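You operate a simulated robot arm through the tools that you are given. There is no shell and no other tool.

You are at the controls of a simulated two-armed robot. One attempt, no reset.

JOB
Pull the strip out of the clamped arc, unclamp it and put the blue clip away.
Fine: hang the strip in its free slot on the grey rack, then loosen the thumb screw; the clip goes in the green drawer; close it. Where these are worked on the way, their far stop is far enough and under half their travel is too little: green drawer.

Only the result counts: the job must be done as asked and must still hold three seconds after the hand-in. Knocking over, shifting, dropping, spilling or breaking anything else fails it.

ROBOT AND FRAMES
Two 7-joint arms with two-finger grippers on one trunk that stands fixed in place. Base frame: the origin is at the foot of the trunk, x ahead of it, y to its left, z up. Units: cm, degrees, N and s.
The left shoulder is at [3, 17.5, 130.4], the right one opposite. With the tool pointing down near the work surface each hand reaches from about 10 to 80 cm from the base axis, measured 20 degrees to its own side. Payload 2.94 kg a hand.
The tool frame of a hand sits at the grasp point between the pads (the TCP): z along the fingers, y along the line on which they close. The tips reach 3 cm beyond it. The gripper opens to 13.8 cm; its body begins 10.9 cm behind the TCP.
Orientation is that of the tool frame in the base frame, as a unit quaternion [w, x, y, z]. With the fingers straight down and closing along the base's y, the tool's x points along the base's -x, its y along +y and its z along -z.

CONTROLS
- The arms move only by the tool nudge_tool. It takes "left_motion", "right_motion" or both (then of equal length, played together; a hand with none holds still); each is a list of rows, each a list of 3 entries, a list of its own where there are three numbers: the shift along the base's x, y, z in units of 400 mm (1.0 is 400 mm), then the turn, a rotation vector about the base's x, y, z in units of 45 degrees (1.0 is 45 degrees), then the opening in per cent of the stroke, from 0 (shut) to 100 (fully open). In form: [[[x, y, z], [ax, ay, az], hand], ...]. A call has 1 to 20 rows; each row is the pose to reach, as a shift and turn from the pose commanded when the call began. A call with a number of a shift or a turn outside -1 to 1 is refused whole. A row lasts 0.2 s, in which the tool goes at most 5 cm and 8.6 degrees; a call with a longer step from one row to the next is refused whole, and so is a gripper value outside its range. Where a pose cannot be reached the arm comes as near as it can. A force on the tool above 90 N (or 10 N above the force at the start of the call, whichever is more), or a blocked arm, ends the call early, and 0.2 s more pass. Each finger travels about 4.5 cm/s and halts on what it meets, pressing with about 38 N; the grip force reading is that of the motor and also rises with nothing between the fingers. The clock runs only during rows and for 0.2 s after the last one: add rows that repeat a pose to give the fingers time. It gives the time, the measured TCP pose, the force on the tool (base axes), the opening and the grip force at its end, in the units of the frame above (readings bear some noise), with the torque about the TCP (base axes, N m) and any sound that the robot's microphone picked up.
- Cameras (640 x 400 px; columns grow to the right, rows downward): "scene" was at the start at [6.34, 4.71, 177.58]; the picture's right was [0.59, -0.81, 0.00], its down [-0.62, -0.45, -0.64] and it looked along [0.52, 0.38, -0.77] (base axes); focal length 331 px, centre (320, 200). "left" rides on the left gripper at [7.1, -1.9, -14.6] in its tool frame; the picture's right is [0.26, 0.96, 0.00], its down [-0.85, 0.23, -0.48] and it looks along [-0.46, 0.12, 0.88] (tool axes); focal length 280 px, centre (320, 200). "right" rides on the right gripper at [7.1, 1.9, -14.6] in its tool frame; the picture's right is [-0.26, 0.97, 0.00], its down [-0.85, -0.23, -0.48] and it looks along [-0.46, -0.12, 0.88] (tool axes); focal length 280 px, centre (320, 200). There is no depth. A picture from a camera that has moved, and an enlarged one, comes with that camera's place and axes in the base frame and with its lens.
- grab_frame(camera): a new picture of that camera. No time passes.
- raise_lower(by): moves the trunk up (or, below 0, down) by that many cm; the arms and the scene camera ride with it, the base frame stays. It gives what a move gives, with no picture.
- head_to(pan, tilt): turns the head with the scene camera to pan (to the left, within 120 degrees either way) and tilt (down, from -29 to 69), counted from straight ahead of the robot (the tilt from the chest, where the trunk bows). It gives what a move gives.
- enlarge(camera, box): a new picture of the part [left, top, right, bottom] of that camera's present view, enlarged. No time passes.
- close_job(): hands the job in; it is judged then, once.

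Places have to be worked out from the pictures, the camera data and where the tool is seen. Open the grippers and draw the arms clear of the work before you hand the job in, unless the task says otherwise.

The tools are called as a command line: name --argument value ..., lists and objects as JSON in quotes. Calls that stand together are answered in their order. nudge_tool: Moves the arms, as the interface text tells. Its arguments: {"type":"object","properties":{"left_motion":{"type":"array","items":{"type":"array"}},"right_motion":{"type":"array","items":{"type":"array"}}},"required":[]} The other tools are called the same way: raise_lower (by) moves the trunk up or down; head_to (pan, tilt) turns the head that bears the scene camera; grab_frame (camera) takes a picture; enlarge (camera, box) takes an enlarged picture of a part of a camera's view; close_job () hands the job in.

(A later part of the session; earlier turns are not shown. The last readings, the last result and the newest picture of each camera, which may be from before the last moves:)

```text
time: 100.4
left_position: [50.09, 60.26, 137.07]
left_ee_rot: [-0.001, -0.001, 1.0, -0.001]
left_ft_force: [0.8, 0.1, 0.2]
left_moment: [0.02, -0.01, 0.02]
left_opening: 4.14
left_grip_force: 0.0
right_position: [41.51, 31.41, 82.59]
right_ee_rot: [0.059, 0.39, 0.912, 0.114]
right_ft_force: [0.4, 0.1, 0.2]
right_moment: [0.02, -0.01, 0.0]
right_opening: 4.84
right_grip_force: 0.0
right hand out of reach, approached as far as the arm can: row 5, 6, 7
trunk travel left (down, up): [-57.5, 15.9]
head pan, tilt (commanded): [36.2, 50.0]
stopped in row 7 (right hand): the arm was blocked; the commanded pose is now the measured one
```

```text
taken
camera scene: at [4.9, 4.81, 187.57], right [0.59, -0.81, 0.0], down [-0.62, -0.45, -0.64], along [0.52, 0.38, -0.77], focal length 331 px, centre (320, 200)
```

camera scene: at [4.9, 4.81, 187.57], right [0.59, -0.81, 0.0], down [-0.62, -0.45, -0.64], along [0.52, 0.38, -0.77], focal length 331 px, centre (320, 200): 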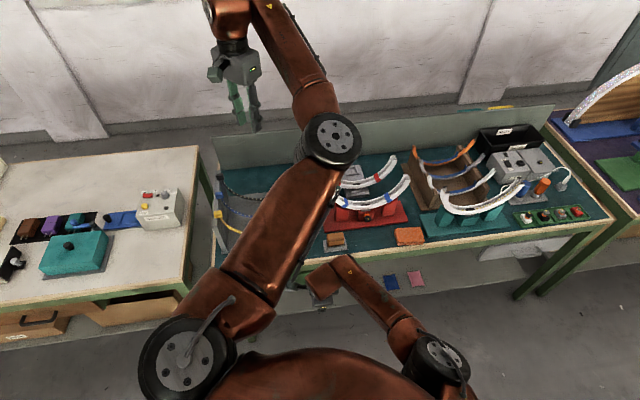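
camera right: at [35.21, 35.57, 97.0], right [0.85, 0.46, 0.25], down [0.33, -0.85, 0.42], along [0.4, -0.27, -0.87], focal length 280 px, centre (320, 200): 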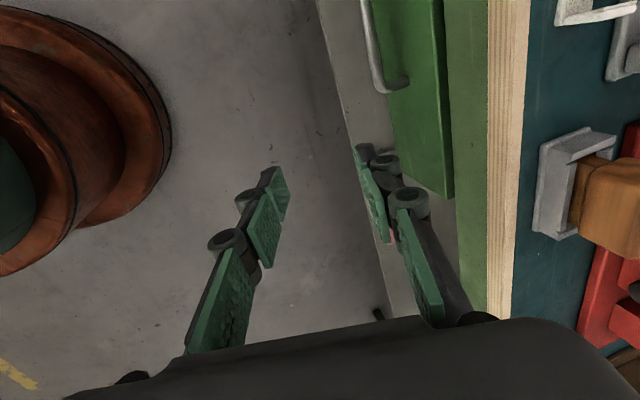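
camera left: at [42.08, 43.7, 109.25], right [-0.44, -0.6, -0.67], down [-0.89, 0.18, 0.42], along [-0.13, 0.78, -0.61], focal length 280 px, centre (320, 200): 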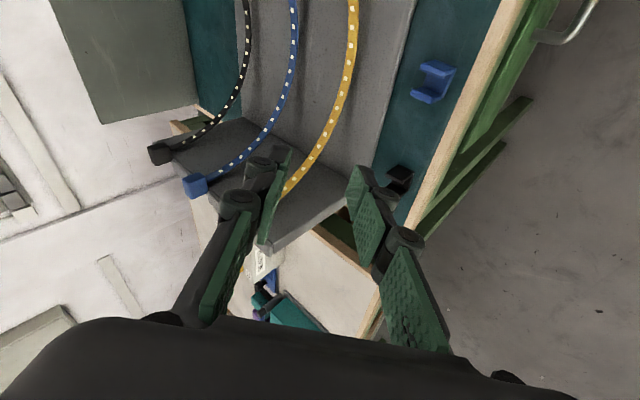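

The right arm cannot swing that far inward, so the left must do the drawer after all. I retreat the right arm first, then unwind the left arm by yawing its hand clockwise (the opposite of the roll that folded it).

nudge_tool --right_motion '[[[0, -0.08, 0], [0, 0, 0], 35], [[0, -0.18, 0], [0, 0, 0], 35], [[0, -0.29, 0.01], [0, 0, 0], 35], [[0, -0.4, 0.03], [0, 0, 0], 35], [[0, -0.51, 0.06], [0, 0, 0], 35], [[0, -0.62, 0.09], [0, 0, 0], 35], [[0, -0.73, 0.12], [0, 0, 0], 35], [[0, -0.84, 0.15], [0, 0, 0], 35], [[0, -0.95, 0.18], [0, 0, 0], 35]]'

nudge_tool --left_motion '[[[0, 0, 0], [0, 0, -0.15], 30], [[0, 0, 0], [0, 0, -0.3], 30], [[0, 0, 0], [0, 0, -0.45], 30], [[0, 0, 0], [0, 0, -0.6], 30], [[0, 0, 0], [0, 0, -0.75], 30], [[0, 0, 0], [0, 0, -0.9], 30], [[0, 0, 0], [0, 0, -1.0], 30], [[0, 0, 0], [0, 0, -1.0], 30]]'

grab_frame --camera "scene"

```text
time: 102.4
left_position: [49.93, 60.02, 137.31]
left_ee_rot: [-0.001, 0.0, 1.0, 0.0]
left_ft_force: [-0.1, -1.2, -0.2]
left_moment: [0.06, -0.02, 0.02]
left_opening: 4.15
left_grip_force: 0.1
right_position: [41.19, -6.4, 89.68]
right_ee_rot: [0.058, 0.389, 0.912, 0.117]
right_ft_force: [-0.8, -0.3, -0.6]
right_moment: [0.05, 0.01, -0.02]
right_opening: 4.85
right_grip_force: 0.0
trunk travel left (down, up): [-57.5, 15.9]
head pan, tilt (commanded): [36.2, 50.0]
```

```text
time: 104.2
left_position: [49.96, 60.26, 137.2]
left_ee_rot: [0.0, 0.382, 0.924, 0.0]
left_ft_force: [-0.1, -0.3, 0.1]
left_moment: [-0.01, 0.0, 0.0]
left_opening: 4.15
left_grip_force: 0.0
right_position: [41.31, -6.32, 89.44]
right_ee_rot: [0.059, 0.39, 0.912, 0.116]
right_ft_force: [-1.2, -0.6, -0.1]
right_moment: [0.01, 0.01, 0.01]
right_opening: 4.82
right_grip_force: 0.1
trunk travel left (down, up): [-57.5, 15.9]
head pan, tilt (commanded): [36.2, 50.0]
```

```text
taken
camera scene: at [4.8, 4.75, 187.57], right [0.59, -0.81, 0.0], down [-0.62, -0.45, -0.64], along [0.52, 0.38, -0.77], focal length 331 px, centre (320, 200)
```

scene: 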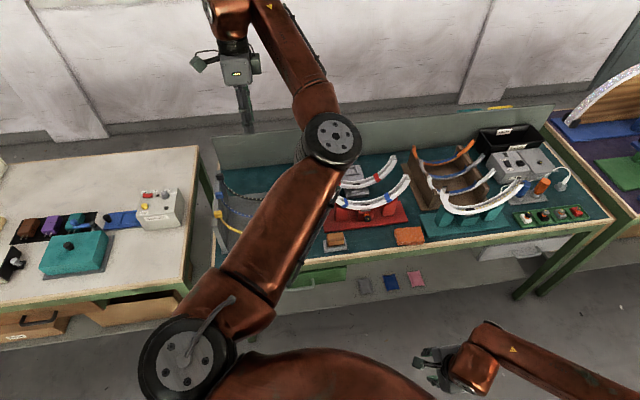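

The elbow has not moved yet; I continue yawing the left hand clockwise.

nudge_tool --left_motion '[[[0, 0, 0], [0, 0, -0.15], 30], [[0, 0, 0], [0, 0, -0.3], 30], [[0, 0, 0], [0, 0, -0.45], 30], [[0, 0, 0], [0, 0, -0.6], 30], [[0, 0, 0], [0, 0, -0.75], 30], [[0, 0, 0], [0, 0, -0.9], 30], [[0, 0, 0], [0, 0, -1.0], 30], [[0, 0, 0], [0, 0, -1.0], 30]]'

nudge_tool --left_motion '[[[0, 0, 0], [0, 0, -0.15], 30], [[0, 0, 0], [0, 0, -0.3], 30], [[0, 0, 0], [0, 0, -0.45], 30], [[0, 0, 0], [0, 0, -0.6], 30], [[0, 0, 0], [0, 0, -0.75], 30], [[0, 0, 0], [0, 0, -0.9], 30], [[0, 0, 0], [0, 0, -1.0], 30], [[0, 0, 0], [0, 0, -1.0], 30]]'

grab_frame --camera "scene"

```text
time: 106.0
left_position: [49.94, 60.18, 137.08]
left_ee_rot: [-0.002, 0.707, 0.707, 0.0]
left_ft_force: [-0.2, -0.1, -0.4]
left_moment: [0.01, -0.01, 0.03]
left_opening: 4.14
left_grip_force: 0.0
right_position: [41.3, -6.22, 89.58]
right_ee_rot: [0.058, 0.389, 0.912, 0.115]
right_ft_force: [0.5, -0.2, 0.0]
right_moment: [0.03, 0.0, -0.01]
right_opening: 4.8
right_grip_force: 0.1
trunk travel left (down, up): [-57.5, 15.9]
head pan, tilt (commanded): [36.2, 50.0]
```

```text
time: 107.8
left_position: [50.69, 59.75, 138.16]
left_ee_rot: [-0.004, 0.891, 0.453, -0.002]
left_ft_force: [-0.5, -0.3, 0.7]
left_moment: [-0.03, -0.02, -0.01]
left_opening: 4.11
left_grip_force: 0.1
left hand out of reach, approached as far as the arm can: row 3, 6, 7, 8
right_position: [41.27, -6.28, 89.63]
right_ee_rot: [0.058, 0.39, 0.912, 0.117]
right_ft_force: [-0.1, 0.6, -0.2]
right_moment: [0.0, -0.03, -0.01]
right_opening: 4.86
right_grip_force: 0.0
trunk travel left (down, up): [-57.5, 15.9]
head pan, tilt (commanded): [36.2, 50.0]
```

```text
taken
camera scene: at [4.69, 4.77, 187.57], right [0.59, -0.81, 0.0], down [-0.62, -0.45, -0.64], along [0.52, 0.38, -0.77], focal length 331 px, centre (320, 200)
```

scene: 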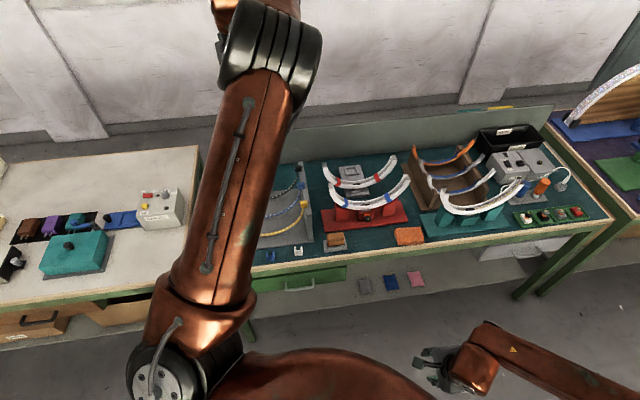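

The elbow is swinging up and over to the left, as hoped. I continue a little more.

nudge_tool --left_motion '[[[0, 0, 0], [0, 0, -0.1], 30], [[0, 0, 0], [0, 0, -0.2], 30], [[0, 0, 0], [0, 0, -0.3], 30], [[0, 0, 0], [0, 0, -0.4], 30], [[0, 0, 0], [0, 0, -0.5], 30], [[0, 0, 0], [0, 0, -0.6], 30], [[0, 0, 0], [0, 0, -0.7], 30], [[0, 0, 0], [0, 0, -0.7], 30]]'

grab_frame --camera "scene"

```text
time: 109.6
left_position: [50.86, 59.72, 138.12]
left_ee_rot: [-0.004, 0.891, 0.453, -0.003]
left_ft_force: [-0.1, -0.2, -0.6]
left_moment: [0.02, -0.01, -0.02]
left_opening: 4.13
left_grip_force: 0.1
left hand out of reach, approached as far as the arm can: row 1, 2, 3, 4, 5, 6, 7, 8
right_position: [41.39, -6.22, 89.6]
right_ee_rot: [0.058, 0.39, 0.912, 0.115]
right_ft_force: [0.1, 0.2, 0.4]
right_moment: [0.01, -0.01, 0.0]
right_opening: 4.81
right_grip_force: 0.2
trunk travel left (down, up): [-57.5, 15.9]
head pan, tilt (commanded): [36.2, 50.0]
```

```text
taken
camera scene: at [4.8, 4.72, 187.57], right [0.59, -0.81, 0.0], down [-0.62, -0.45, -0.64], along [0.52, 0.38, -0.77], focal length 331 px, centre (320, 200)
```

scene: 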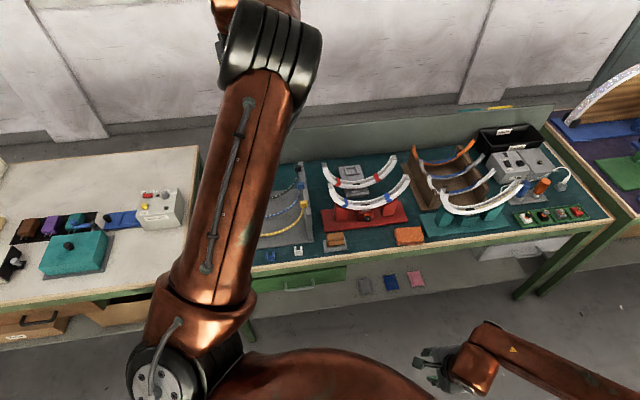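

The elbow is now above the arm, a good posture. I yaw the hand back to −45° (fingers closing across the table depth) and bring it a bit closer.

nudge_tool --left_motion '[[[-0.01, -0.01, 0], [0, 0, 0.13], 30], [[-0.03, -0.03, -0.01], [0, 0, 0.26], 30], [[-0.05, -0.05, -0.02], [0, 0, 0.39], 30], [[-0.07, -0.08, -0.03], [0, 0, 0.52], 30], [[-0.09, -0.11, -0.05], [0, 0, 0.65], 30], [[-0.11, -0.14, -0.07], [0, 0, 0.78], 30], [[-0.13, -0.17, -0.09], [0, 0, 0.9], 30], [[-0.15, -0.2, -0.1], [0, 0, 0.9], 30]]'

nudge_tool --left_motion '[[[0, -0.01, -0.02], [0, 0, 0.13], 30], [[0, -0.03, -0.04], [0, 0, 0.26], 30], [[0, -0.05, -0.06], [0, 0, 0.39], 30], [[0, -0.07, -0.08], [0, 0, 0.52], 30], [[0, -0.08, -0.1], [0, 0, 0.65], 30], [[0, -0.09, -0.12], [0, 0, 0.78], 30], [[0, -0.1, -0.14], [0, 0, 0.9], 30], [[0, -0.1, -0.15], [0, 0, 0.9], 30]]'

grab_frame --camera "scene"

```text
time: 111.4
left_position: [44.99, 51.47, 134.11]
left_ee_rot: [-0.003, 0.679, 0.734, -0.002]
left_ft_force: [0.4, -0.3, -0.2]
left_moment: [0.02, -0.03, 0.0]
left_opening: 4.14
left_grip_force: 0.2
right_position: [41.35, -6.25, 89.59]
right_ee_rot: [0.057, 0.389, 0.912, 0.116]
right_ft_force: [0.6, -0.8, -0.3]
right_moment: [0.02, 0.01, -0.02]
right_opening: 4.8
right_grip_force: 0.0
trunk travel left (down, up): [-57.5, 15.9]
head pan, tilt (commanded): [36.2, 50.0]
```

```text
time: 113.2
left_position: [44.98, 47.72, 128.05]
left_ee_rot: [-0.002, 0.384, 0.923, -0.004]
left_ft_force: [-0.5, 0.1, 0.1]
left_moment: [-0.02, 0.02, 0.05]
left_opening: 4.13
left_grip_force: 0.1
right_position: [41.33, -6.19, 89.64]
right_ee_rot: [0.058, 0.39, 0.912, 0.115]
right_ft_force: [-0.2, -0.1, 0.3]
right_moment: [-0.01, -0.02, -0.02]
right_opening: 4.83
right_grip_force: 0.0
trunk travel left (down, up): [-57.5, 15.9]
head pan, tilt (commanded): [36.2, 50.0]
```

```text
taken
camera scene: at [4.8, 4.75, 187.57], right [0.59, -0.81, 0.0], down [-0.62, -0.45, -0.64], along [0.52, 0.38, -0.77], focal length 331 px, centre (320, 200)
```

scene: 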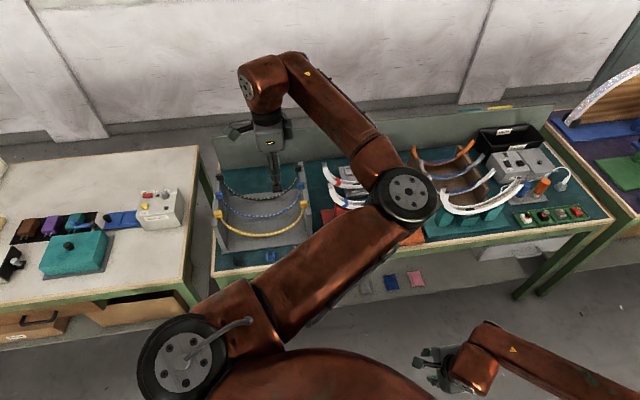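

The elbow swung back inward on return. I yaw clockwise again to lift the elbow, then move the hand to the right while it is up, so that the elbow prefers the outer side.

nudge_tool --left_motion '[[[0, 0.02, 0.02], [0, 0, -0.13], 30], [[0, 0.04, 0.04], [0, 0, -0.26], 30], [[0, 0.06, 0.06], [0, 0, -0.39], 30], [[0.02, 0.08, 0.08], [0, 0, -0.52], 30], [[0.04, 0.11, 0.1], [0, 0, -0.65], 30], [[0.06, 0.14, 0.13], [0, 0, -0.78], 30], [[0.08, 0.17, 0.16], [0, 0, -0.9], 30], [[0.1, 0.2, 0.2], [0, 0, -0.9], 30]]'

nudge_tool --left_motion '[[[0, 0.01, 0.01], [0, 0, -0.13], 30], [[0, 0.02, 0.02], [0, 0, -0.26], 30], [[0, 0.03, 0.03], [0, 0, -0.39], 30], [[0, 0.04, 0.04], [0, 0, -0.52], 30], [[0.0, 0.05, 0.05], [0, 0, -0.65], 30], [[0.0, 0.06, 0.05], [0, 0, -0.78], 30], [[0.0, 0.07, 0.05], [0, 0, -0.9], 30], [[0.0, 0.07, 0.05], [0, 0, -0.9], 30]]'

grab_frame --camera "scene"

```text
time: 115.0
left_position: [48.93, 55.77, 135.94]
left_ee_rot: [-0.003, 0.679, 0.734, -0.002]
left_ft_force: [0.5, 0.0, -0.6]
left_moment: [-0.01, 0.0, -0.02]
left_opening: 4.15
left_grip_force: 0.1
right_position: [41.36, -6.31, 89.64]
right_ee_rot: [0.058, 0.39, 0.912, 0.116]
right_ft_force: [0.2, 0.1, -0.2]
right_moment: [-0.02, -0.01, -0.02]
right_opening: 4.83
right_grip_force: 0.2
trunk travel left (down, up): [-57.5, 15.9]
head pan, tilt (commanded): [36.2, 50.0]
```

```text
time: 116.8
left_position: [49.12, 58.5, 138.23]
left_ee_rot: [-0.005, 0.89, 0.456, -0.003]
left_ft_force: [0.1, -0.2, -0.2]
left_moment: [0.01, -0.03, -0.03]
left_opening: 4.12
left_grip_force: 0.0
right_position: [41.37, -6.3, 89.55]
right_ee_rot: [0.056, 0.39, 0.912, 0.116]
right_ft_force: [0.0, -0.1, -0.4]
right_moment: [-0.03, -0.02, -0.01]
right_opening: 4.79
right_grip_force: 0.0
trunk travel left (down, up): [-57.5, 15.9]
head pan, tilt (commanded): [36.2, 50.0]
```

```text
taken
camera scene: at [4.83, 4.71, 187.56], right [0.59, -0.81, 0.0], down [-0.62, -0.45, -0.64], along [0.52, 0.38, -0.77], focal length 331 px, centre (320, 200)
```

scene: 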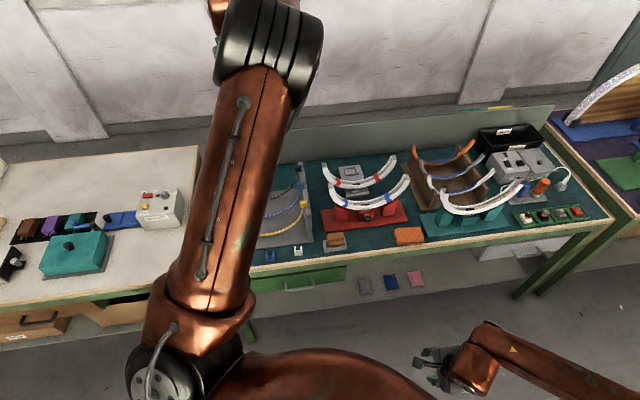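

Elbow up again. Now I slide the hand to the right, keeping this yaw, and look.

nudge_tool --left_motion '[[[0, -0.1, 0], [0, 0, 0], 30], [[0, -0.2, 0], [0, 0, 0], 30], [[0, -0.3, 0], [0, 0, 0], 30], [[0, -0.4, 0], [0, 0, 0], 30], [[0, -0.5, 0], [0, 0, 0], 30], [[0, -0.6, 0], [0, 0, 0], 30], [[0, -0.7, 0], [0, 0, 0], 30], [[0, -0.7, 0], [0, 0, 0], 30]]'

grab_frame --camera "scene"

```text
time: 118.6
left_position: [48.71, 30.75, 138.22]
left_ee_rot: [-0.004, 0.891, 0.454, -0.001]
left_ft_force: [-0.3, 0.2, 0.5]
left_moment: [-0.02, 0.01, 0.02]
left_opening: 4.13
left_grip_force: 0.1
right_position: [41.33, -6.16, 89.57]
right_ee_rot: [0.058, 0.39, 0.912, 0.116]
right_ft_force: [0.8, -0.3, 0.2]
right_moment: [-0.05, -0.01, -0.02]
right_opening: 4.8
right_grip_force: 0.0
trunk travel left (down, up): [-57.5, 15.9]
head pan, tilt (commanded): [36.2, 50.0]
```

```text
taken
camera scene: at [4.77, 4.94, 187.57], right [0.59, -0.81, 0.0], down [-0.62, -0.45, -0.64], along [0.52, 0.38, -0.77], focal length 331 px, centre (320, 200)
```

scene: 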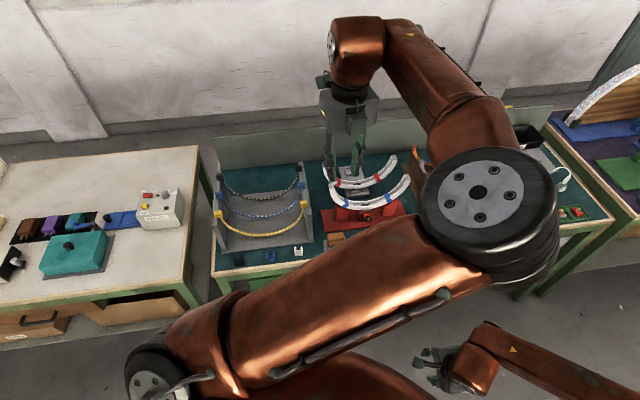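

Moving right turns the elbow further inward, so the opposite should bring it out. I slide the hand far to the left at this yaw and look again.

nudge_tool --left_motion '[[[0, 0.1, 0], [0, 0, 0], 30], [[0, 0.2, 0], [0, 0, 0], 30], [[0, 0.3, 0], [0, 0, 0], 30], [[0, 0.4, 0], [0, 0, 0], 30], [[-0.02, 0.5, 0], [0, 0, 0], 30], [[-0.04, 0.6, 0], [0, 0, 0], 30], [[-0.08, 0.7, 0], [0, 0, 0], 30], [[-0.12, 0.79, 0], [0, 0, 0], 30], [[-0.16, 0.87, 0], [0, 0, 0], 30], [[-0.2, 0.95, 0], [0, 0, 0], 30]]'

nudge_tool --left_motion '[[[-0.04, 0.06, 0], [0, 0, 0], 30], [[-0.1, 0.1, 0], [0, 0, 0], 30], [[-0.16, 0.14, 0], [0, 0, 0], 30], [[-0.22, 0.17, 0], [0, 0, 0], 30], [[-0.3, 0.2, 0], [0, 0, 0], 30], [[-0.3, 0.2, 0], [0, 0, 0], 30]]'

grab_frame --camera "scene"

```text
time: 120.8
left_position: [44.99, 66.25, 138.89]
left_ee_rot: [-0.01, 0.88, 0.474, -0.001]
left_ft_force: [-0.1, 0.6, -0.9]
left_moment: [-0.08, -0.01, 0.03]
left_opening: 4.14
left_grip_force: 0.0
left hand out of reach, approached as far as the arm can: row 7, 8, 9, 10
right_position: [41.37, -6.03, 89.64]
right_ee_rot: [0.059, 0.389, 0.912, 0.115]
right_ft_force: [-0.8, 1.0, 0.4]
right_moment: [-0.02, -0.01, -0.04]
right_opening: 4.82
right_grip_force: 0.1
trunk travel left (down, up): [-57.5, 15.9]
head pan, tilt (commanded): [36.2, 50.0]
```

```text
time: 122.2
left_position: [42.52, 70.17, 139.55]
left_ee_rot: [-0.011, 0.863, 0.505, -0.007]
left_ft_force: [0.0, 0.0, 0.1]
left_moment: [-0.02, 0.0, 0.03]
left_opening: 4.13
left_grip_force: 0.0
left hand out of reach, approached as far as the arm can: row 1, 2, 3, 4, 5, 6
right_position: [41.31, -6.15, 89.63]
right_ee_rot: [0.057, 0.39, 0.912, 0.116]
right_ft_force: [0.7, -0.7, 0.7]
right_moment: [0.01, 0.06, 0.0]
right_opening: 4.83
right_grip_force: 0.1
trunk travel left (down, up): [-57.5, 15.9]
head pan, tilt (commanded): [36.2, 50.0]
```

```text
taken
camera scene: at [4.88, 4.75, 187.56], right [0.59, -0.81, 0.0], down [-0.62, -0.45, -0.64], along [0.52, 0.38, -0.77], focal length 331 px, centre (320, 200)
```

scene: 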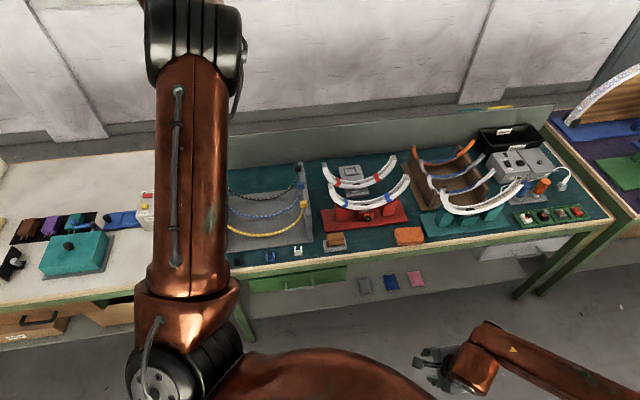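

The limit here is simply arm length at this height. I lower the hand 20 cm (it is left of the rack, over free space) and go further left and back.

nudge_tool --left_motion '[[[-0.04, 0.02, -0.05], [0, 0, 0], 30], [[-0.09, 0.04, -0.1], [0, 0, 0], 30], [[-0.14, 0.06, -0.16], [0, 0, 0], 30], [[-0.2, 0.08, -0.22], [0, 0, 0], 30], [[-0.26, 0.1, -0.28], [0, 0, 0], 30], [[-0.32, 0.12, -0.34], [0, 0, 0], 30], [[-0.38, 0.13, -0.4], [0, 0, 0], 30], [[-0.44, 0.14, -0.45], [0, 0, 0], 30], [[-0.44, 0.14, -0.45], [0, 0, 0], 30]]'

grab_frame --camera "scene"

```text
time: 124.2
left_position: [34.48, 70.62, 122.58]
left_ee_rot: [-0.035, 0.83, 0.556, -0.01]
left_ft_force: [-1.1, 0.1, -0.5]
left_moment: [-0.02, -0.02, 0.0]
left_opening: 4.16
left_grip_force: 0.0
left hand out of reach, approached as far as the arm can: row 1, 2, 3, 4, 5, 6, 7, 8, 9
right_position: [41.3, -6.17, 89.64]
right_ee_rot: [0.057, 0.389, 0.912, 0.115]
right_ft_force: [-0.3, 0.3, 0.7]
right_moment: [-0.03, 0.0, -0.05]
right_opening: 4.82
right_grip_force: 0.1
trunk travel left (down, up): [-57.5, 15.9]
head pan, tilt (commanded): [36.2, 50.0]
```

```text
taken
camera scene: at [4.81, 4.76, 187.57], right [0.59, -0.81, 0.0], down [-0.62, -0.45, -0.64], along [0.52, 0.38, -0.77], focal length 331 px, centre (320, 200)
```

scene: 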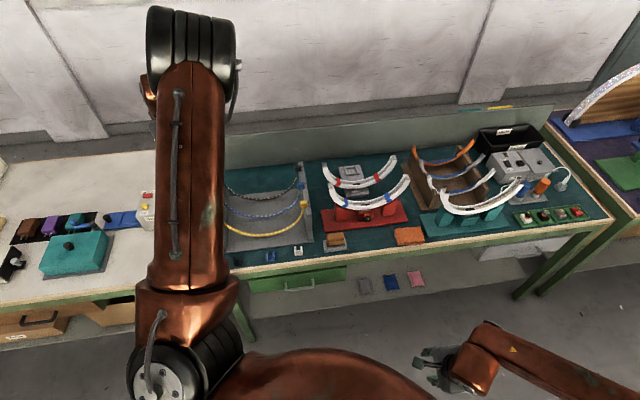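

I decide to try the drawer in this posture with the hand yawed −45°, which keeps the elbow high. First I park the right arm well out to its side and bring the left hand back in front.

nudge_tool --left_motion '[[[0.03, -0.06, 0.02], [0, 0, 0.14], 30], [[0.06, -0.12, 0.04], [0, 0, 0.28], 30], [[0.09, -0.18, 0.06], [0, 0, 0.42], 30], [[0.12, -0.25, 0.07], [0, 0, 0.56], 30], [[0.15, -0.32, 0.08], [0, 0, 0.7], 30], [[0.18, -0.39, 0.08], [0, 0, 0.84], 30], [[0.21, -0.46, 0.07], [0, 0, 0.95], 30], [[0.24, -0.52, 0.06], [0, 0, 0.95], 30], [[0.24, -0.56, 0.06], [0, 0, 0.95], 30]]' --right_motion '[[[-0.01, -0.08, 0.06], [0, 0, 0], 35], [[-0.02, -0.17, 0.12], [0, 0, 0], 35], [[-0.03, -0.26, 0.18], [0, 0, 0], 35], [[-0.04, -0.35, 0.24], [0, 0, 0], 35], [[-0.05, -0.44, 0.3], [0, 0, 0], 35], [[-0.06, -0.53, 0.36], [0, 0, 0], 35], [[-0.07, -0.62, 0.42], [0, 0, 0], 35], [[-0.08, -0.7, 0.48], [0, 0, 0], 35], [[-0.1, -0.75, 0.5], [0, 0, 0], 35]]'

grab_frame --camera "scene"

```text
time: 126.2
left_position: [43.65, 48.35, 125.18]
left_ee_rot: [-0.031, 0.57, 0.821, -0.022]
left_ft_force: [-0.1, 0.8, 0.2]
left_moment: [0.01, -0.02, -0.02]
left_opening: 4.15
left_grip_force: 0.0
right_position: [37.18, -36.56, 109.74]
right_ee_rot: [0.057, 0.389, 0.912, 0.117]
right_ft_force: [0.2, -0.1, 0.7]
right_moment: [-0.03, -0.05, 0.0]
right_opening: 4.82
right_grip_force: 0.1
trunk travel left (down, up): [-57.5, 15.9]
head pan, tilt (commanded): [36.2, 50.0]
```

```text
taken
camera scene: at [4.66, 4.55, 187.58], right [0.59, -0.81, 0.0], down [-0.62, -0.45, -0.64], along [0.52, 0.38, -0.77], focal length 331 px, centre (320, 200)
```

scene: 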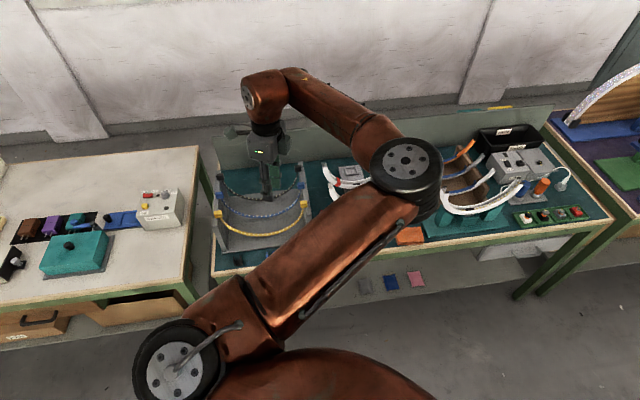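

I turn the hand to the wanted tilt and descend cautiously to (40, 40, 105).

nudge_tool --left_motion '[[[-0.01, -0.03, -0.06], [0.029, -0.054, 0.077], 30], [[-0.02, -0.06, -0.13], [0.058, -0.108, 0.153], 30], [[-0.035, -0.09, -0.2], [0.087, -0.162, 0.23], 30], [[-0.05, -0.12, -0.28], [0.116, -0.216, 0.306], 30], [[-0.065, -0.15, -0.35], [0.145, -0.27, 0.383], 30], [[-0.08, -0.18, -0.43], [0.174, -0.324, 0.46], 30], [[-0.09, -0.21, -0.5], [0.203, -0.378, 0.536], 30], [[-0.09, -0.21, -0.5], [0.203, -0.378, 0.536], 30]]'

grab_frame --camera "scene"

grab_frame --camera "left"

```text
time: 128.0
left_position: [39.82, 40.21, 104.95]
left_ee_rot: [0.051, 0.38, 0.916, 0.12]
left_ft_force: [-0.6, -0.4, -0.3]
left_moment: [-0.02, -0.01, -0.02]
left_opening: 4.14
left_grip_force: 0.0
right_position: [37.2, -36.55, 109.87]
right_ee_rot: [0.058, 0.389, 0.912, 0.115]
right_ft_force: [0.5, 0.5, 0.0]
right_moment: [-0.02, 0.0, -0.02]
right_opening: 4.85
right_grip_force: 0.1
trunk travel left (down, up): [-57.5, 15.9]
head pan, tilt (commanded): [36.2, 50.0]
```

```text
taken
camera scene: at [4.8, 4.71, 187.57], right [0.59, -0.81, 0.0], down [-0.62, -0.45, -0.64], along [0.52, 0.38, -0.77], focal length 331 px, centre (320, 200)
```

scene: 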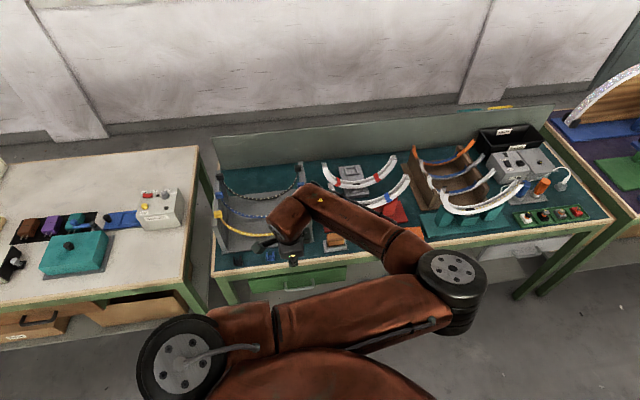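

```text
taken
camera left: at [30.7, 41.22, 118.45], right [0.47, 0.84, 0.25], down [0.67, -0.53, 0.52], along [0.57, -0.08, -0.82], focal length 280 px, centre (320, 200)
```

left: 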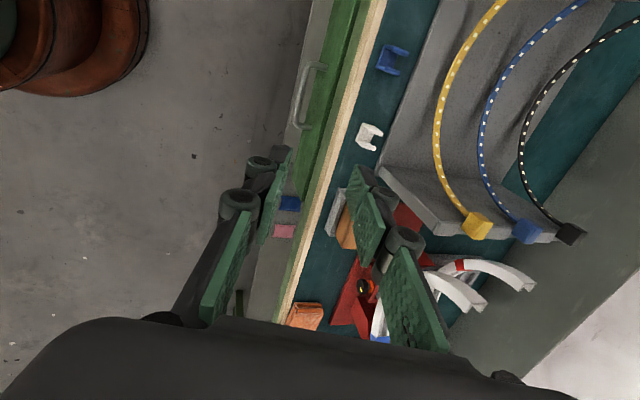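

Reached exactly, elbow clear. The left camera now sees the handle between the fingers; I zoom to measure it.

enlarge --camera "left" --box '[260, 40, 360, 150]'

enlarge --camera "scene" --box '[240, 235, 360, 305]'

```text
3.64 times, centred on (310, 95) of left
camera zoom: at [30.7, 41.22, 118.45], right [0.47, 0.84, 0.25], down [0.67, -0.53, 0.52], along [0.57, -0.08, -0.82], focal length 1020 px, centre (356, 582)
```

zoom: 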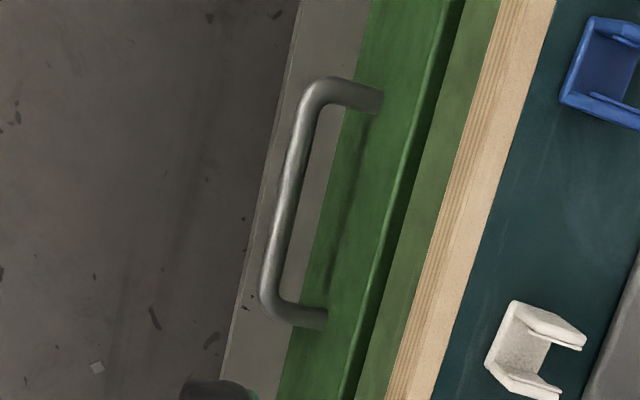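

```text
5.33 times, centred on (300, 270) of scene
camera zoom: at [4.8, 4.71, 187.57], right [0.59, -0.81, 0.0], down [-0.62, -0.45, -0.64], along [0.52, 0.38, -0.77], focal length 1763 px, centre (427, -173)
```

zoom: 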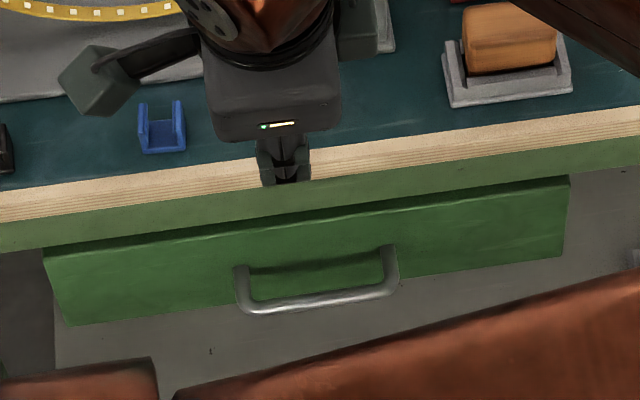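

Well-conditioned now: the handle bar's middle is at (45.6, 44.3, 66.2), the drawer front about 3.3 cm behind it. I descend to a point 14 cm above along the tool axis.

nudge_tool --left_motion '[[[0.01, 0.004, -0.1], [0, 0, 0], 22], [[0.022, 0.008, -0.2], [0, 0, 0], 22], [[0.033, 0.012, -0.3], [0, 0, 0], 22], [[0.045, 0.016, -0.4], [0, 0, 0], 22], [[0.056, 0.02, -0.5], [0, 0, 0], 22], [[0.0658, 0.0235, -0.5885], [0, 0, 0], 22], [[0.0658, 0.0235, -0.5885], [0, 0, 0], 22]]'

grab_frame --camera "left"

grab_frame --camera "scene"

```text
time: 129.6
left_position: [42.61, 41.0, 81.47]
left_ee_rot: [0.051, 0.38, 0.915, 0.122]
left_ft_force: [-0.6, 0.6, 0.2]
left_moment: [-0.01, 0.01, 0.05]
left_opening: 3.06
left_grip_force: 0.1
right_position: [37.22, -36.58, 109.79]
right_ee_rot: [0.057, 0.39, 0.912, 0.116]
right_ft_force: [-0.6, 0.7, -1.3]
right_moment: [0.04, 0.01, 0.02]
right_opening: 4.83
right_grip_force: 0.0
trunk travel left (down, up): [-57.5, 15.9]
head pan, tilt (commanded): [36.2, 50.0]
```

```text
taken
camera left: at [33.39, 42.16, 94.84], right [0.47, 0.84, 0.25], down [0.67, -0.53, 0.52], along [0.57, -0.08, -0.82], focal length 280 px, centre (320, 200)
```

left: 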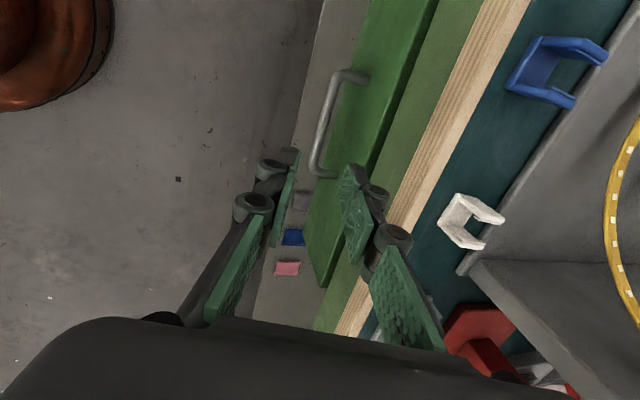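

```text
taken
camera scene: at [4.75, 4.59, 187.58], right [0.59, -0.81, 0.0], down [-0.62, -0.45, -0.64], along [0.52, 0.38, -0.77], focal length 331 px, centre (320, 200)
```

scene: 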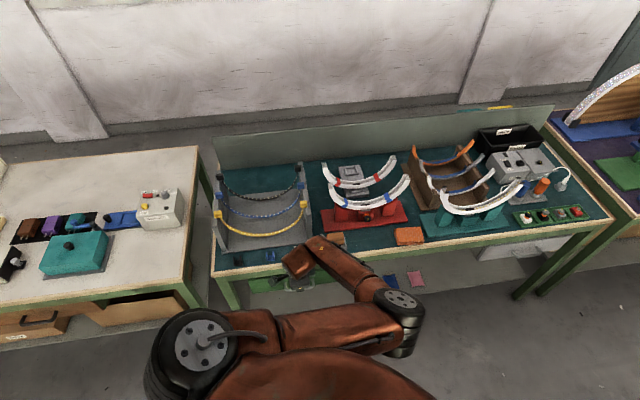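

No blocking this time. I re-measure the handle from this closer view.

enlarge --camera "left" --box '[280, 40, 400, 200]'

```text
2.50 times, centred on (340, 120) of left
camera zoom: at [33.39, 42.16, 94.84], right [0.47, 0.84, 0.25], down [0.67, -0.53, 0.52], along [0.57, -0.08, -0.82], focal length 701 px, centre (270, 400)
```

zoom: 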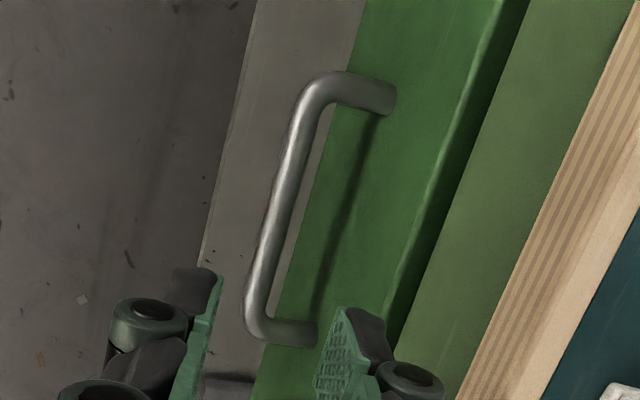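

Consistent: bar middle (45.5, 44.3, 66.2). I descend along the tool axis so one finger passes behind the bar.

nudge_tool --left_motion '[[[0.015, 0.017, -0.085], [0, 0, 0], 22], [[0.03, 0.034, -0.17], [0, 0, 0], 22], [[0.045, 0.05, -0.25], [0, 0, 0], 22], [[0.055, 0.062, -0.305], [0, 0, 0], 22], [[0.061, 0.0688, -0.3408], [0, 0, 0], 22], [[0.061, 0.0688, -0.3408], [0, 0, 0], 22]]'

grab_frame --camera "left"

enlarge --camera "left" --box '[250, 100, 400, 240]'

```text
time: 131.0
left_position: [45.01, 43.92, 67.71]
left_ee_rot: [0.051, 0.381, 0.915, 0.121]
left_ft_force: [-0.4, 0.3, -0.7]
left_moment: [-0.01, -0.01, 0.03]
left_opening: 3.02
left_grip_force: 0.0
right_position: [37.25, -36.51, 109.91]
right_ee_rot: [0.058, 0.39, 0.912, 0.117]
right_ft_force: [-0.1, 0.1, -0.2]
right_moment: [0.02, -0.02, -0.02]
right_opening: 4.83
right_grip_force: 0.0
trunk travel left (down, up): [-57.5, 15.9]
head pan, tilt (commanded): [36.2, 50.0]
```

```text
taken
camera left: at [35.82, 44.93, 81.22], right [0.47, 0.84, 0.25], down [0.67, -0.53, 0.52], along [0.57, -0.08, -0.82], focal length 280 px, centre (320, 200)
```

left: 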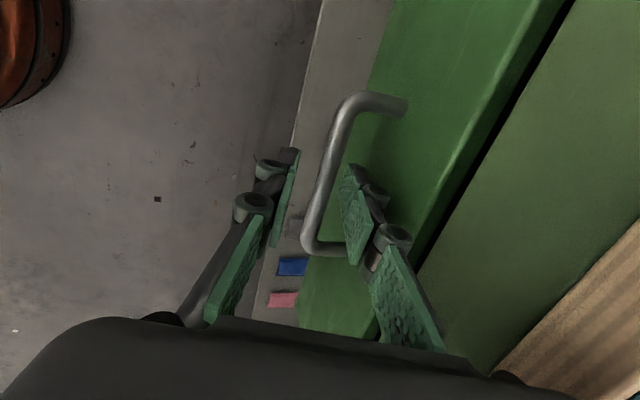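

```text
2.86 times, centred on (325, 170) of left
camera zoom: at [35.82, 44.93, 81.22], right [0.47, 0.84, 0.25], down [0.67, -0.53, 0.52], along [0.57, -0.08, -0.82], focal length 801 px, centre (306, 286)
```

zoom: 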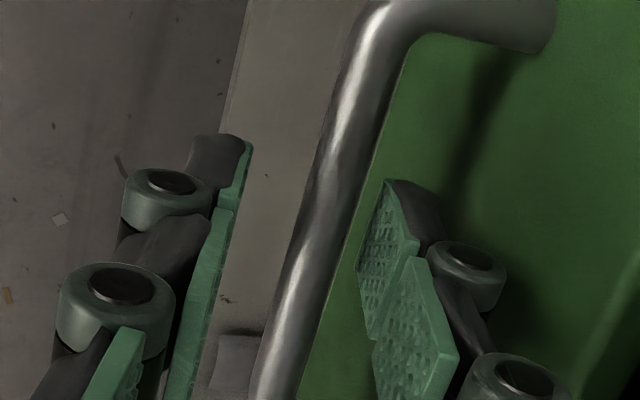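

The bar is between the fingers with no contact. I close on it.

nudge_tool --left_motion '[[[0, 0, 0], [0, 0, 0], 12], [[0, 0, 0], [0, 0, 0], 4], [[0, 0, 0], [0, 0, 0], 2], [[0, 0, 0], [0, 0, 0], 2]]'

```text
time: 132.0
left_position: [44.95, 43.91, 67.81]
left_ee_rot: [0.051, 0.379, 0.916, 0.122]
left_ft_force: [3.3, 0.4, 2.8]
left_moment: [-0.02, -0.08, 0.54]
left_opening: 1.13
left_grip_force: 38.1
right_position: [37.31, -36.51, 109.86]
right_ee_rot: [0.057, 0.39, 0.912, 0.116]
right_ft_force: [0.4, 0.0, 0.2]
right_moment: [-0.02, 0.0, -0.03]
right_opening: 4.84
right_grip_force: 0.1
trunk travel left (down, up): [-57.5, 15.9]
head pan, tilt (commanded): [36.2, 50.0]
```

Gripped (1.13 cm bar, 38 N). I pull the drawer straight out toward the robot, 8 cm first.

nudge_tool --left_motion '[[[-0.0177, -0.0177, 0], [0, 0, 0], 2], [[-0.0442, -0.0442, 0], [0, 0, 0], 2], [[-0.0707, -0.0707, 0], [0, 0, 0], 2], [[-0.1061, -0.1061, 0], [0, 0, 0], 2], [[-0.1414, -0.1414, 0], [0, 0, 0], 2], [[-0.1414, -0.1414, 0], [0, 0, 0], 2]]'

grab_frame --camera "scene"

grab_frame --camera "left"

```text
time: 133.0
left_position: [46.57, 46.38, 72.4]
left_ee_rot: [0.096, 0.271, 0.95, 0.119]
left_ft_force: [-19.7, -52.2, -13.0]
left_moment: [0.21, -0.27, -0.4]
left_opening: 1.31
left_grip_force: 5.6
right_position: [37.3, -36.87, 109.64]
right_ee_rot: [0.057, 0.389, 0.912, 0.118]
right_ft_force: [0.9, -0.4, -0.2]
right_moment: [-0.03, 0.04, 0.04]
right_opening: 4.85
right_grip_force: 0.1
trunk travel left (down, up): [-57.5, 15.9]
head pan, tilt (commanded): [36.2, 50.0]
stopped in row 5 (left hand): the arm was blocked; the commanded pose is now the measured one
```

```text
taken
camera scene: at [4.67, 4.05, 187.62], right [0.59, -0.81, 0.0], down [-0.62, -0.45, -0.64], along [0.52, 0.38, -0.76], focal length 331 px, centre (320, 200)
```

scene: 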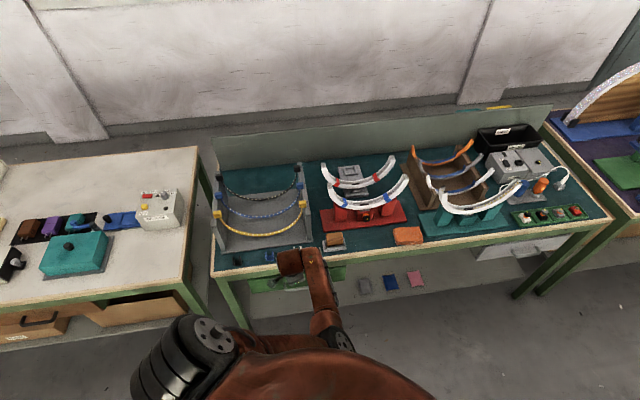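

```text
taken
camera left: at [35.95, 46.12, 84.86], right [0.26, 0.94, 0.24], down [0.7, -0.35, 0.62], along [0.66, 0.01, -0.75], focal length 280 px, centre (320, 200)
```

left: 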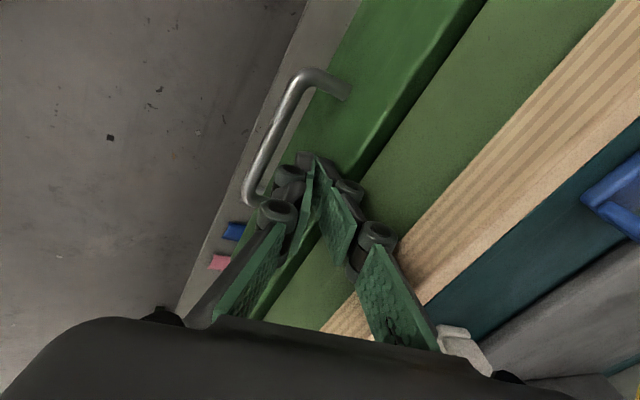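

The elbow ran into the robot's own trunk and the grip slipped off; the drawer has not moved. I relieve the contact by lifting the hand straight up slowly.

nudge_tool --left_motion '[[[0, -0.01, 0.04], [0, 0, 0], 10], [[0, -0.02, 0.09], [0, 0, 0], 15], [[0, -0.02, 0.15], [0, 0, 0], 20], [[0, -0.02, 0.22], [0, 0, 0], 20], [[0, -0.02, 0.3], [0, 0, 0], 20]]'

grab_frame --camera "scene"

grab_frame --camera "left"

```text
time: 133.4
left_position: [46.37, 46.44, 73.15]
left_ee_rot: [0.093, 0.262, 0.955, 0.105]
left_ft_force: [-11.6, -29.6, -6.1]
left_moment: [0.09, -0.25, -0.35]
left_opening: 1.15
left_grip_force: 0.0
right_position: [37.29, -36.6, 109.79]
right_ee_rot: [0.057, 0.388, 0.912, 0.116]
right_ft_force: [-0.7, -0.3, -0.4]
right_moment: [0.01, -0.01, 0.0]
right_opening: 4.84
right_grip_force: 0.0
trunk travel left (down, up): [-57.5, 15.9]
head pan, tilt (commanded): [36.2, 50.0]
stopped in row 1 (left hand): the force on the tool passed its limit at 97 N (the readings are from after the stop); the commanded pose is now the measured one
```

```text
taken
camera scene: at [4.65, 4.36, 187.61], right [0.59, -0.81, 0.0], down [-0.62, -0.45, -0.64], along [0.52, 0.38, -0.77], focal length 331 px, centre (320, 200)
```

scene: 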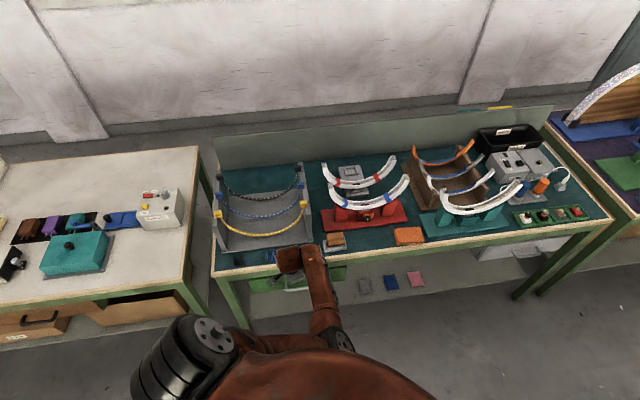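

```text
taken
camera left: at [35.9, 46.36, 85.71], right [0.24, 0.95, 0.21], down [0.72, -0.32, 0.62], along [0.65, 0.0, -0.76], focal length 280 px, centre (320, 200)
```

left: 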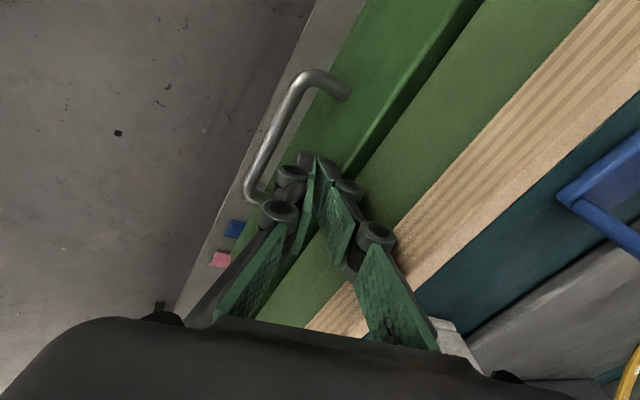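

The fingertips press on the drawer front. I back the hand off (toward the robot and up) along the way it came, restoring its orientation.

nudge_tool --left_motion '[[[-0.01, -0.02, 0.005], [0.015, 0.016, -0.043], 8], [[-0.022, -0.04, 0.02], [0.03, 0.032, -0.085], 8], [[-0.035, -0.06, 0.05], [0.05, 0.055, -0.14], 8], [[-0.05, -0.08, 0.09], [0.075, 0.08, -0.21], 8], [[-0.07, -0.1, 0.15], [0.105, 0.114, -0.299], 8], [[-0.07, -0.1, 0.2], [0.105, 0.114, -0.299], 8]]'

grab_frame --camera "left"

grab_frame --camera "scene"

```text
time: 134.1
left_position: [46.11, 46.98, 75.0]
left_ee_rot: [0.084, 0.274, 0.953, 0.102]
left_ft_force: [-15.6, -47.1, -21.1]
left_moment: [0.93, -0.14, -0.14]
left_opening: 0.0
left_grip_force: 0.0
right_position: [37.3, -36.8, 109.71]
right_ee_rot: [0.056, 0.389, 0.912, 0.118]
right_ft_force: [-0.4, -0.6, 0.2]
right_moment: [0.03, -0.03, 0.02]
right_opening: 4.82
right_grip_force: 0.1
trunk travel left (down, up): [-57.5, 15.9]
head pan, tilt (commanded): [36.2, 50.0]
stopped in row 3 (left hand): the force on the tool passed its limit at 94 N (the readings are from after the stop); the commanded pose is now the measured one
```

```text
taken
camera left: at [35.89, 47.04, 87.83], right [0.27, 0.94, 0.2], down [0.72, -0.34, 0.6], along [0.64, -0.01, -0.77], focal length 280 px, centre (320, 200)
```

left: 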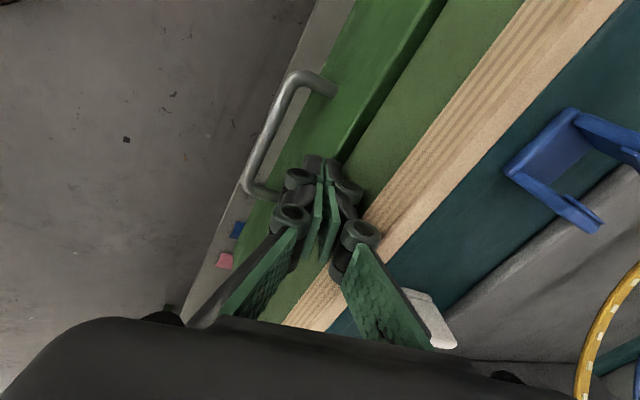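

```text
taken
camera scene: at [4.8, 4.07, 187.61], right [0.59, -0.81, 0.0], down [-0.62, -0.45, -0.64], along [0.52, 0.38, -0.77], focal length 331 px, centre (320, 200)
```

scene: 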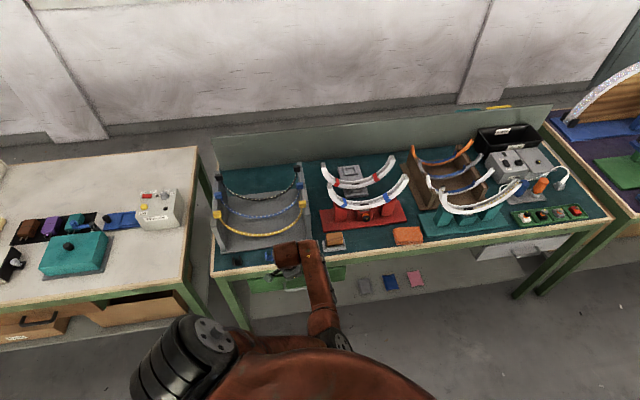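

The hand still presses on the table edge. I hold still a moment to see whether the force decays.

nudge_tool --left_motion '[[[0, 0, 0], [0, 0, 0], 5], [[0, 0, 0], [0, 0, 0], 5], [[0, 0, 0], [0, 0, 0], 5]]'

```text
time: 134.9
left_position: [45.91, 46.96, 75.11]
left_ee_rot: [0.083, 0.274, 0.952, 0.103]
left_ft_force: [-16.2, -48.7, -21.0]
left_moment: [0.72, -0.18, -0.25]
left_opening: 0.0
left_grip_force: 0.1
right_position: [37.35, -36.87, 109.68]
right_ee_rot: [0.057, 0.388, 0.912, 0.118]
right_ft_force: [0.3, 0.4, -0.3]
right_moment: [0.02, 0.01, 0.02]
right_opening: 4.85
right_grip_force: 0.1
trunk travel left (down, up): [-57.5, 15.9]
head pan, tilt (commanded): [36.2, 50.0]
```

The arm is wedged between trunk and table. Yawing the hand clockwise lifted the elbow before, so I try that in small steps.

nudge_tool --left_motion '[[[0, 0, 0], [0, 0, -0.08], 5], [[-0.002, -0.004, 0], [0, 0, -0.16], 5], [[-0.004, -0.008, 0], [0, 0, -0.24], 5], [[-0.006, -0.012, 0], [0, 0, -0.32], 5]]'

```text
time: 135.9
left_position: [45.75, 47.12, 75.19]
left_ee_rot: [0.097, 0.387, 0.912, 0.096]
left_ft_force: [-23.7, -15.5, -23.8]
left_moment: [0.11, -0.42, 0.14]
left_opening: 0.01
left_grip_force: 0.1
right_position: [37.31, -36.49, 109.81]
right_ee_rot: [0.058, 0.389, 0.912, 0.117]
right_ft_force: [0.5, 0.0, -0.1]
right_moment: [0.02, 0.0, 0.01]
right_opening: 4.84
right_grip_force: 0.1
trunk travel left (down, up): [-57.5, 15.9]
head pan, tilt (commanded): [36.2, 50.0]
```

That eases it. I continue yawing clockwise with a slight retreat.

nudge_tool --left_motion '[[[-0.005, -0.005, 0], [0, 0, -0.1], 5], [[-0.01, -0.01, 0], [0, 0, -0.2], 5], [[-0.015, -0.015, 0], [0, 0, -0.3], 5], [[-0.02, -0.02, 0.0], [0, 0, -0.4], 5], [[-0.025, -0.025, 0.0], [0, 0, -0.5], 5]]'

grab_frame --camera "left"

grab_frame --camera "scene"

```text
time: 137.1
left_position: [44.83, 45.58, 75.05]
left_ee_rot: [0.116, 0.562, 0.816, 0.074]
left_ft_force: [0.5, 0.4, -0.2]
left_moment: [-0.01, -0.04, 0.02]
left_opening: 0.72
left_grip_force: 0.0
right_position: [37.27, -36.57, 109.88]
right_ee_rot: [0.057, 0.388, 0.912, 0.116]
right_ft_force: [-0.1, -0.6, 0.3]
right_moment: [-0.01, 0.02, 0.0]
right_opening: 4.82
right_grip_force: 0.1
trunk travel left (down, up): [-57.5, 15.9]
head pan, tilt (commanded): [36.2, 50.0]
```

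```text
taken
camera left: at [36.48, 51.63, 87.76], right [0.78, 0.59, 0.21], down [0.37, -0.71, 0.6], along [0.51, -0.39, -0.77], focal length 280 px, centre (320, 200)
```

left: 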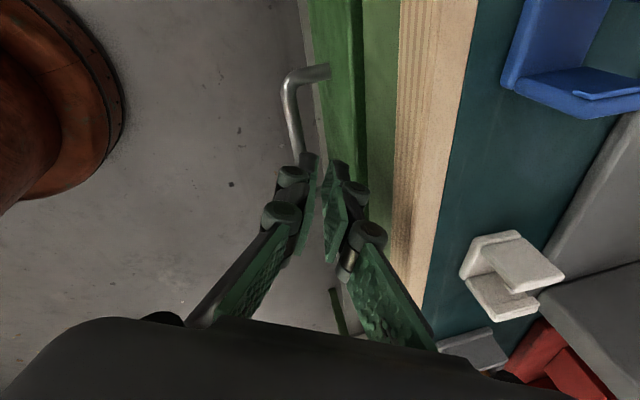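

```text
taken
camera scene: at [4.71, 4.62, 187.57], right [0.59, -0.81, 0.0], down [-0.62, -0.45, -0.64], along [0.52, 0.38, -0.77], focal length 331 px, centre (320, 200)
```

scene: 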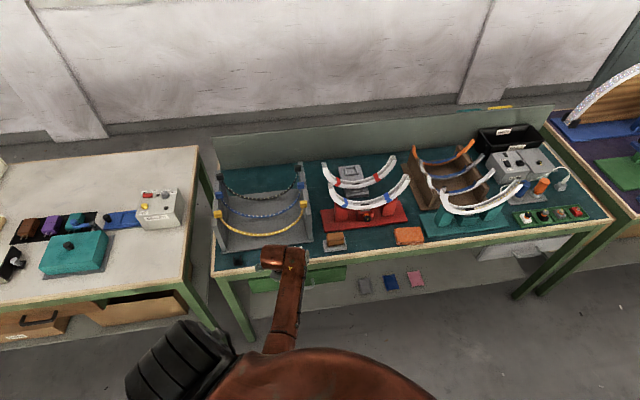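

Free again (zero force). I move up and back a little and look where the elbow is now.

nudge_tool --left_motion '[[[-0.03, -0.03, 0.03], [0, 0, 0], 10], [[-0.06, -0.06, 0.08], [0, 0, 0], 10], [[-0.08, -0.09, 0.15], [0, 0, 0], 10], [[-0.1, -0.11, 0.23], [0, 0, 0], 10], [[-0.12, -0.13, 0.32], [0, 0, 0], 10], [[-0.12, -0.13, 0.42], [0, 0, 0], 10], [[-0.12, -0.13, 0.5], [0, 0, 0], 10], [[-0.12, -0.13, 0.5], [0, 0, 0], 10]]'

grab_frame --camera "scene"

```text
time: 138.9
left_position: [40.04, 40.54, 95.09]
left_ee_rot: [0.114, 0.562, 0.816, 0.074]
left_ft_force: [-0.4, 0.1, -0.4]
left_moment: [0.0, -0.01, 0.04]
left_opening: 1.38
left_grip_force: 0.0
right_position: [37.17, -36.59, 109.82]
right_ee_rot: [0.057, 0.388, 0.912, 0.116]
right_ft_force: [-1.1, 0.4, 0.6]
right_moment: [0.05, -0.01, 0.02]
right_opening: 4.87
right_grip_force: 0.1
trunk travel left (down, up): [-57.5, 15.9]
head pan, tilt (commanded): [36.2, 50.0]
```

```text
taken
camera scene: at [4.77, 4.55, 187.57], right [0.59, -0.81, 0.0], down [-0.62, -0.45, -0.64], along [0.52, 0.38, -0.77], focal length 331 px, centre (320, 200)
```

scene: 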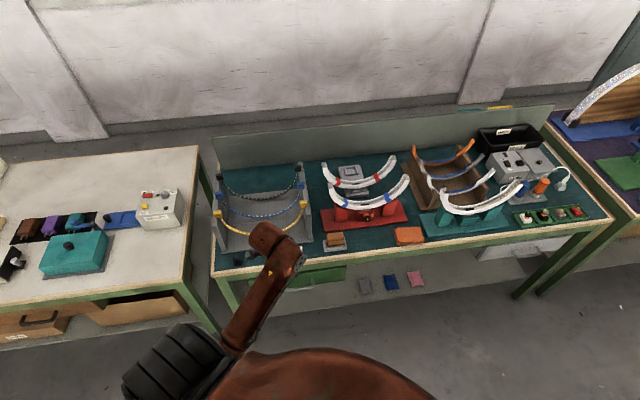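

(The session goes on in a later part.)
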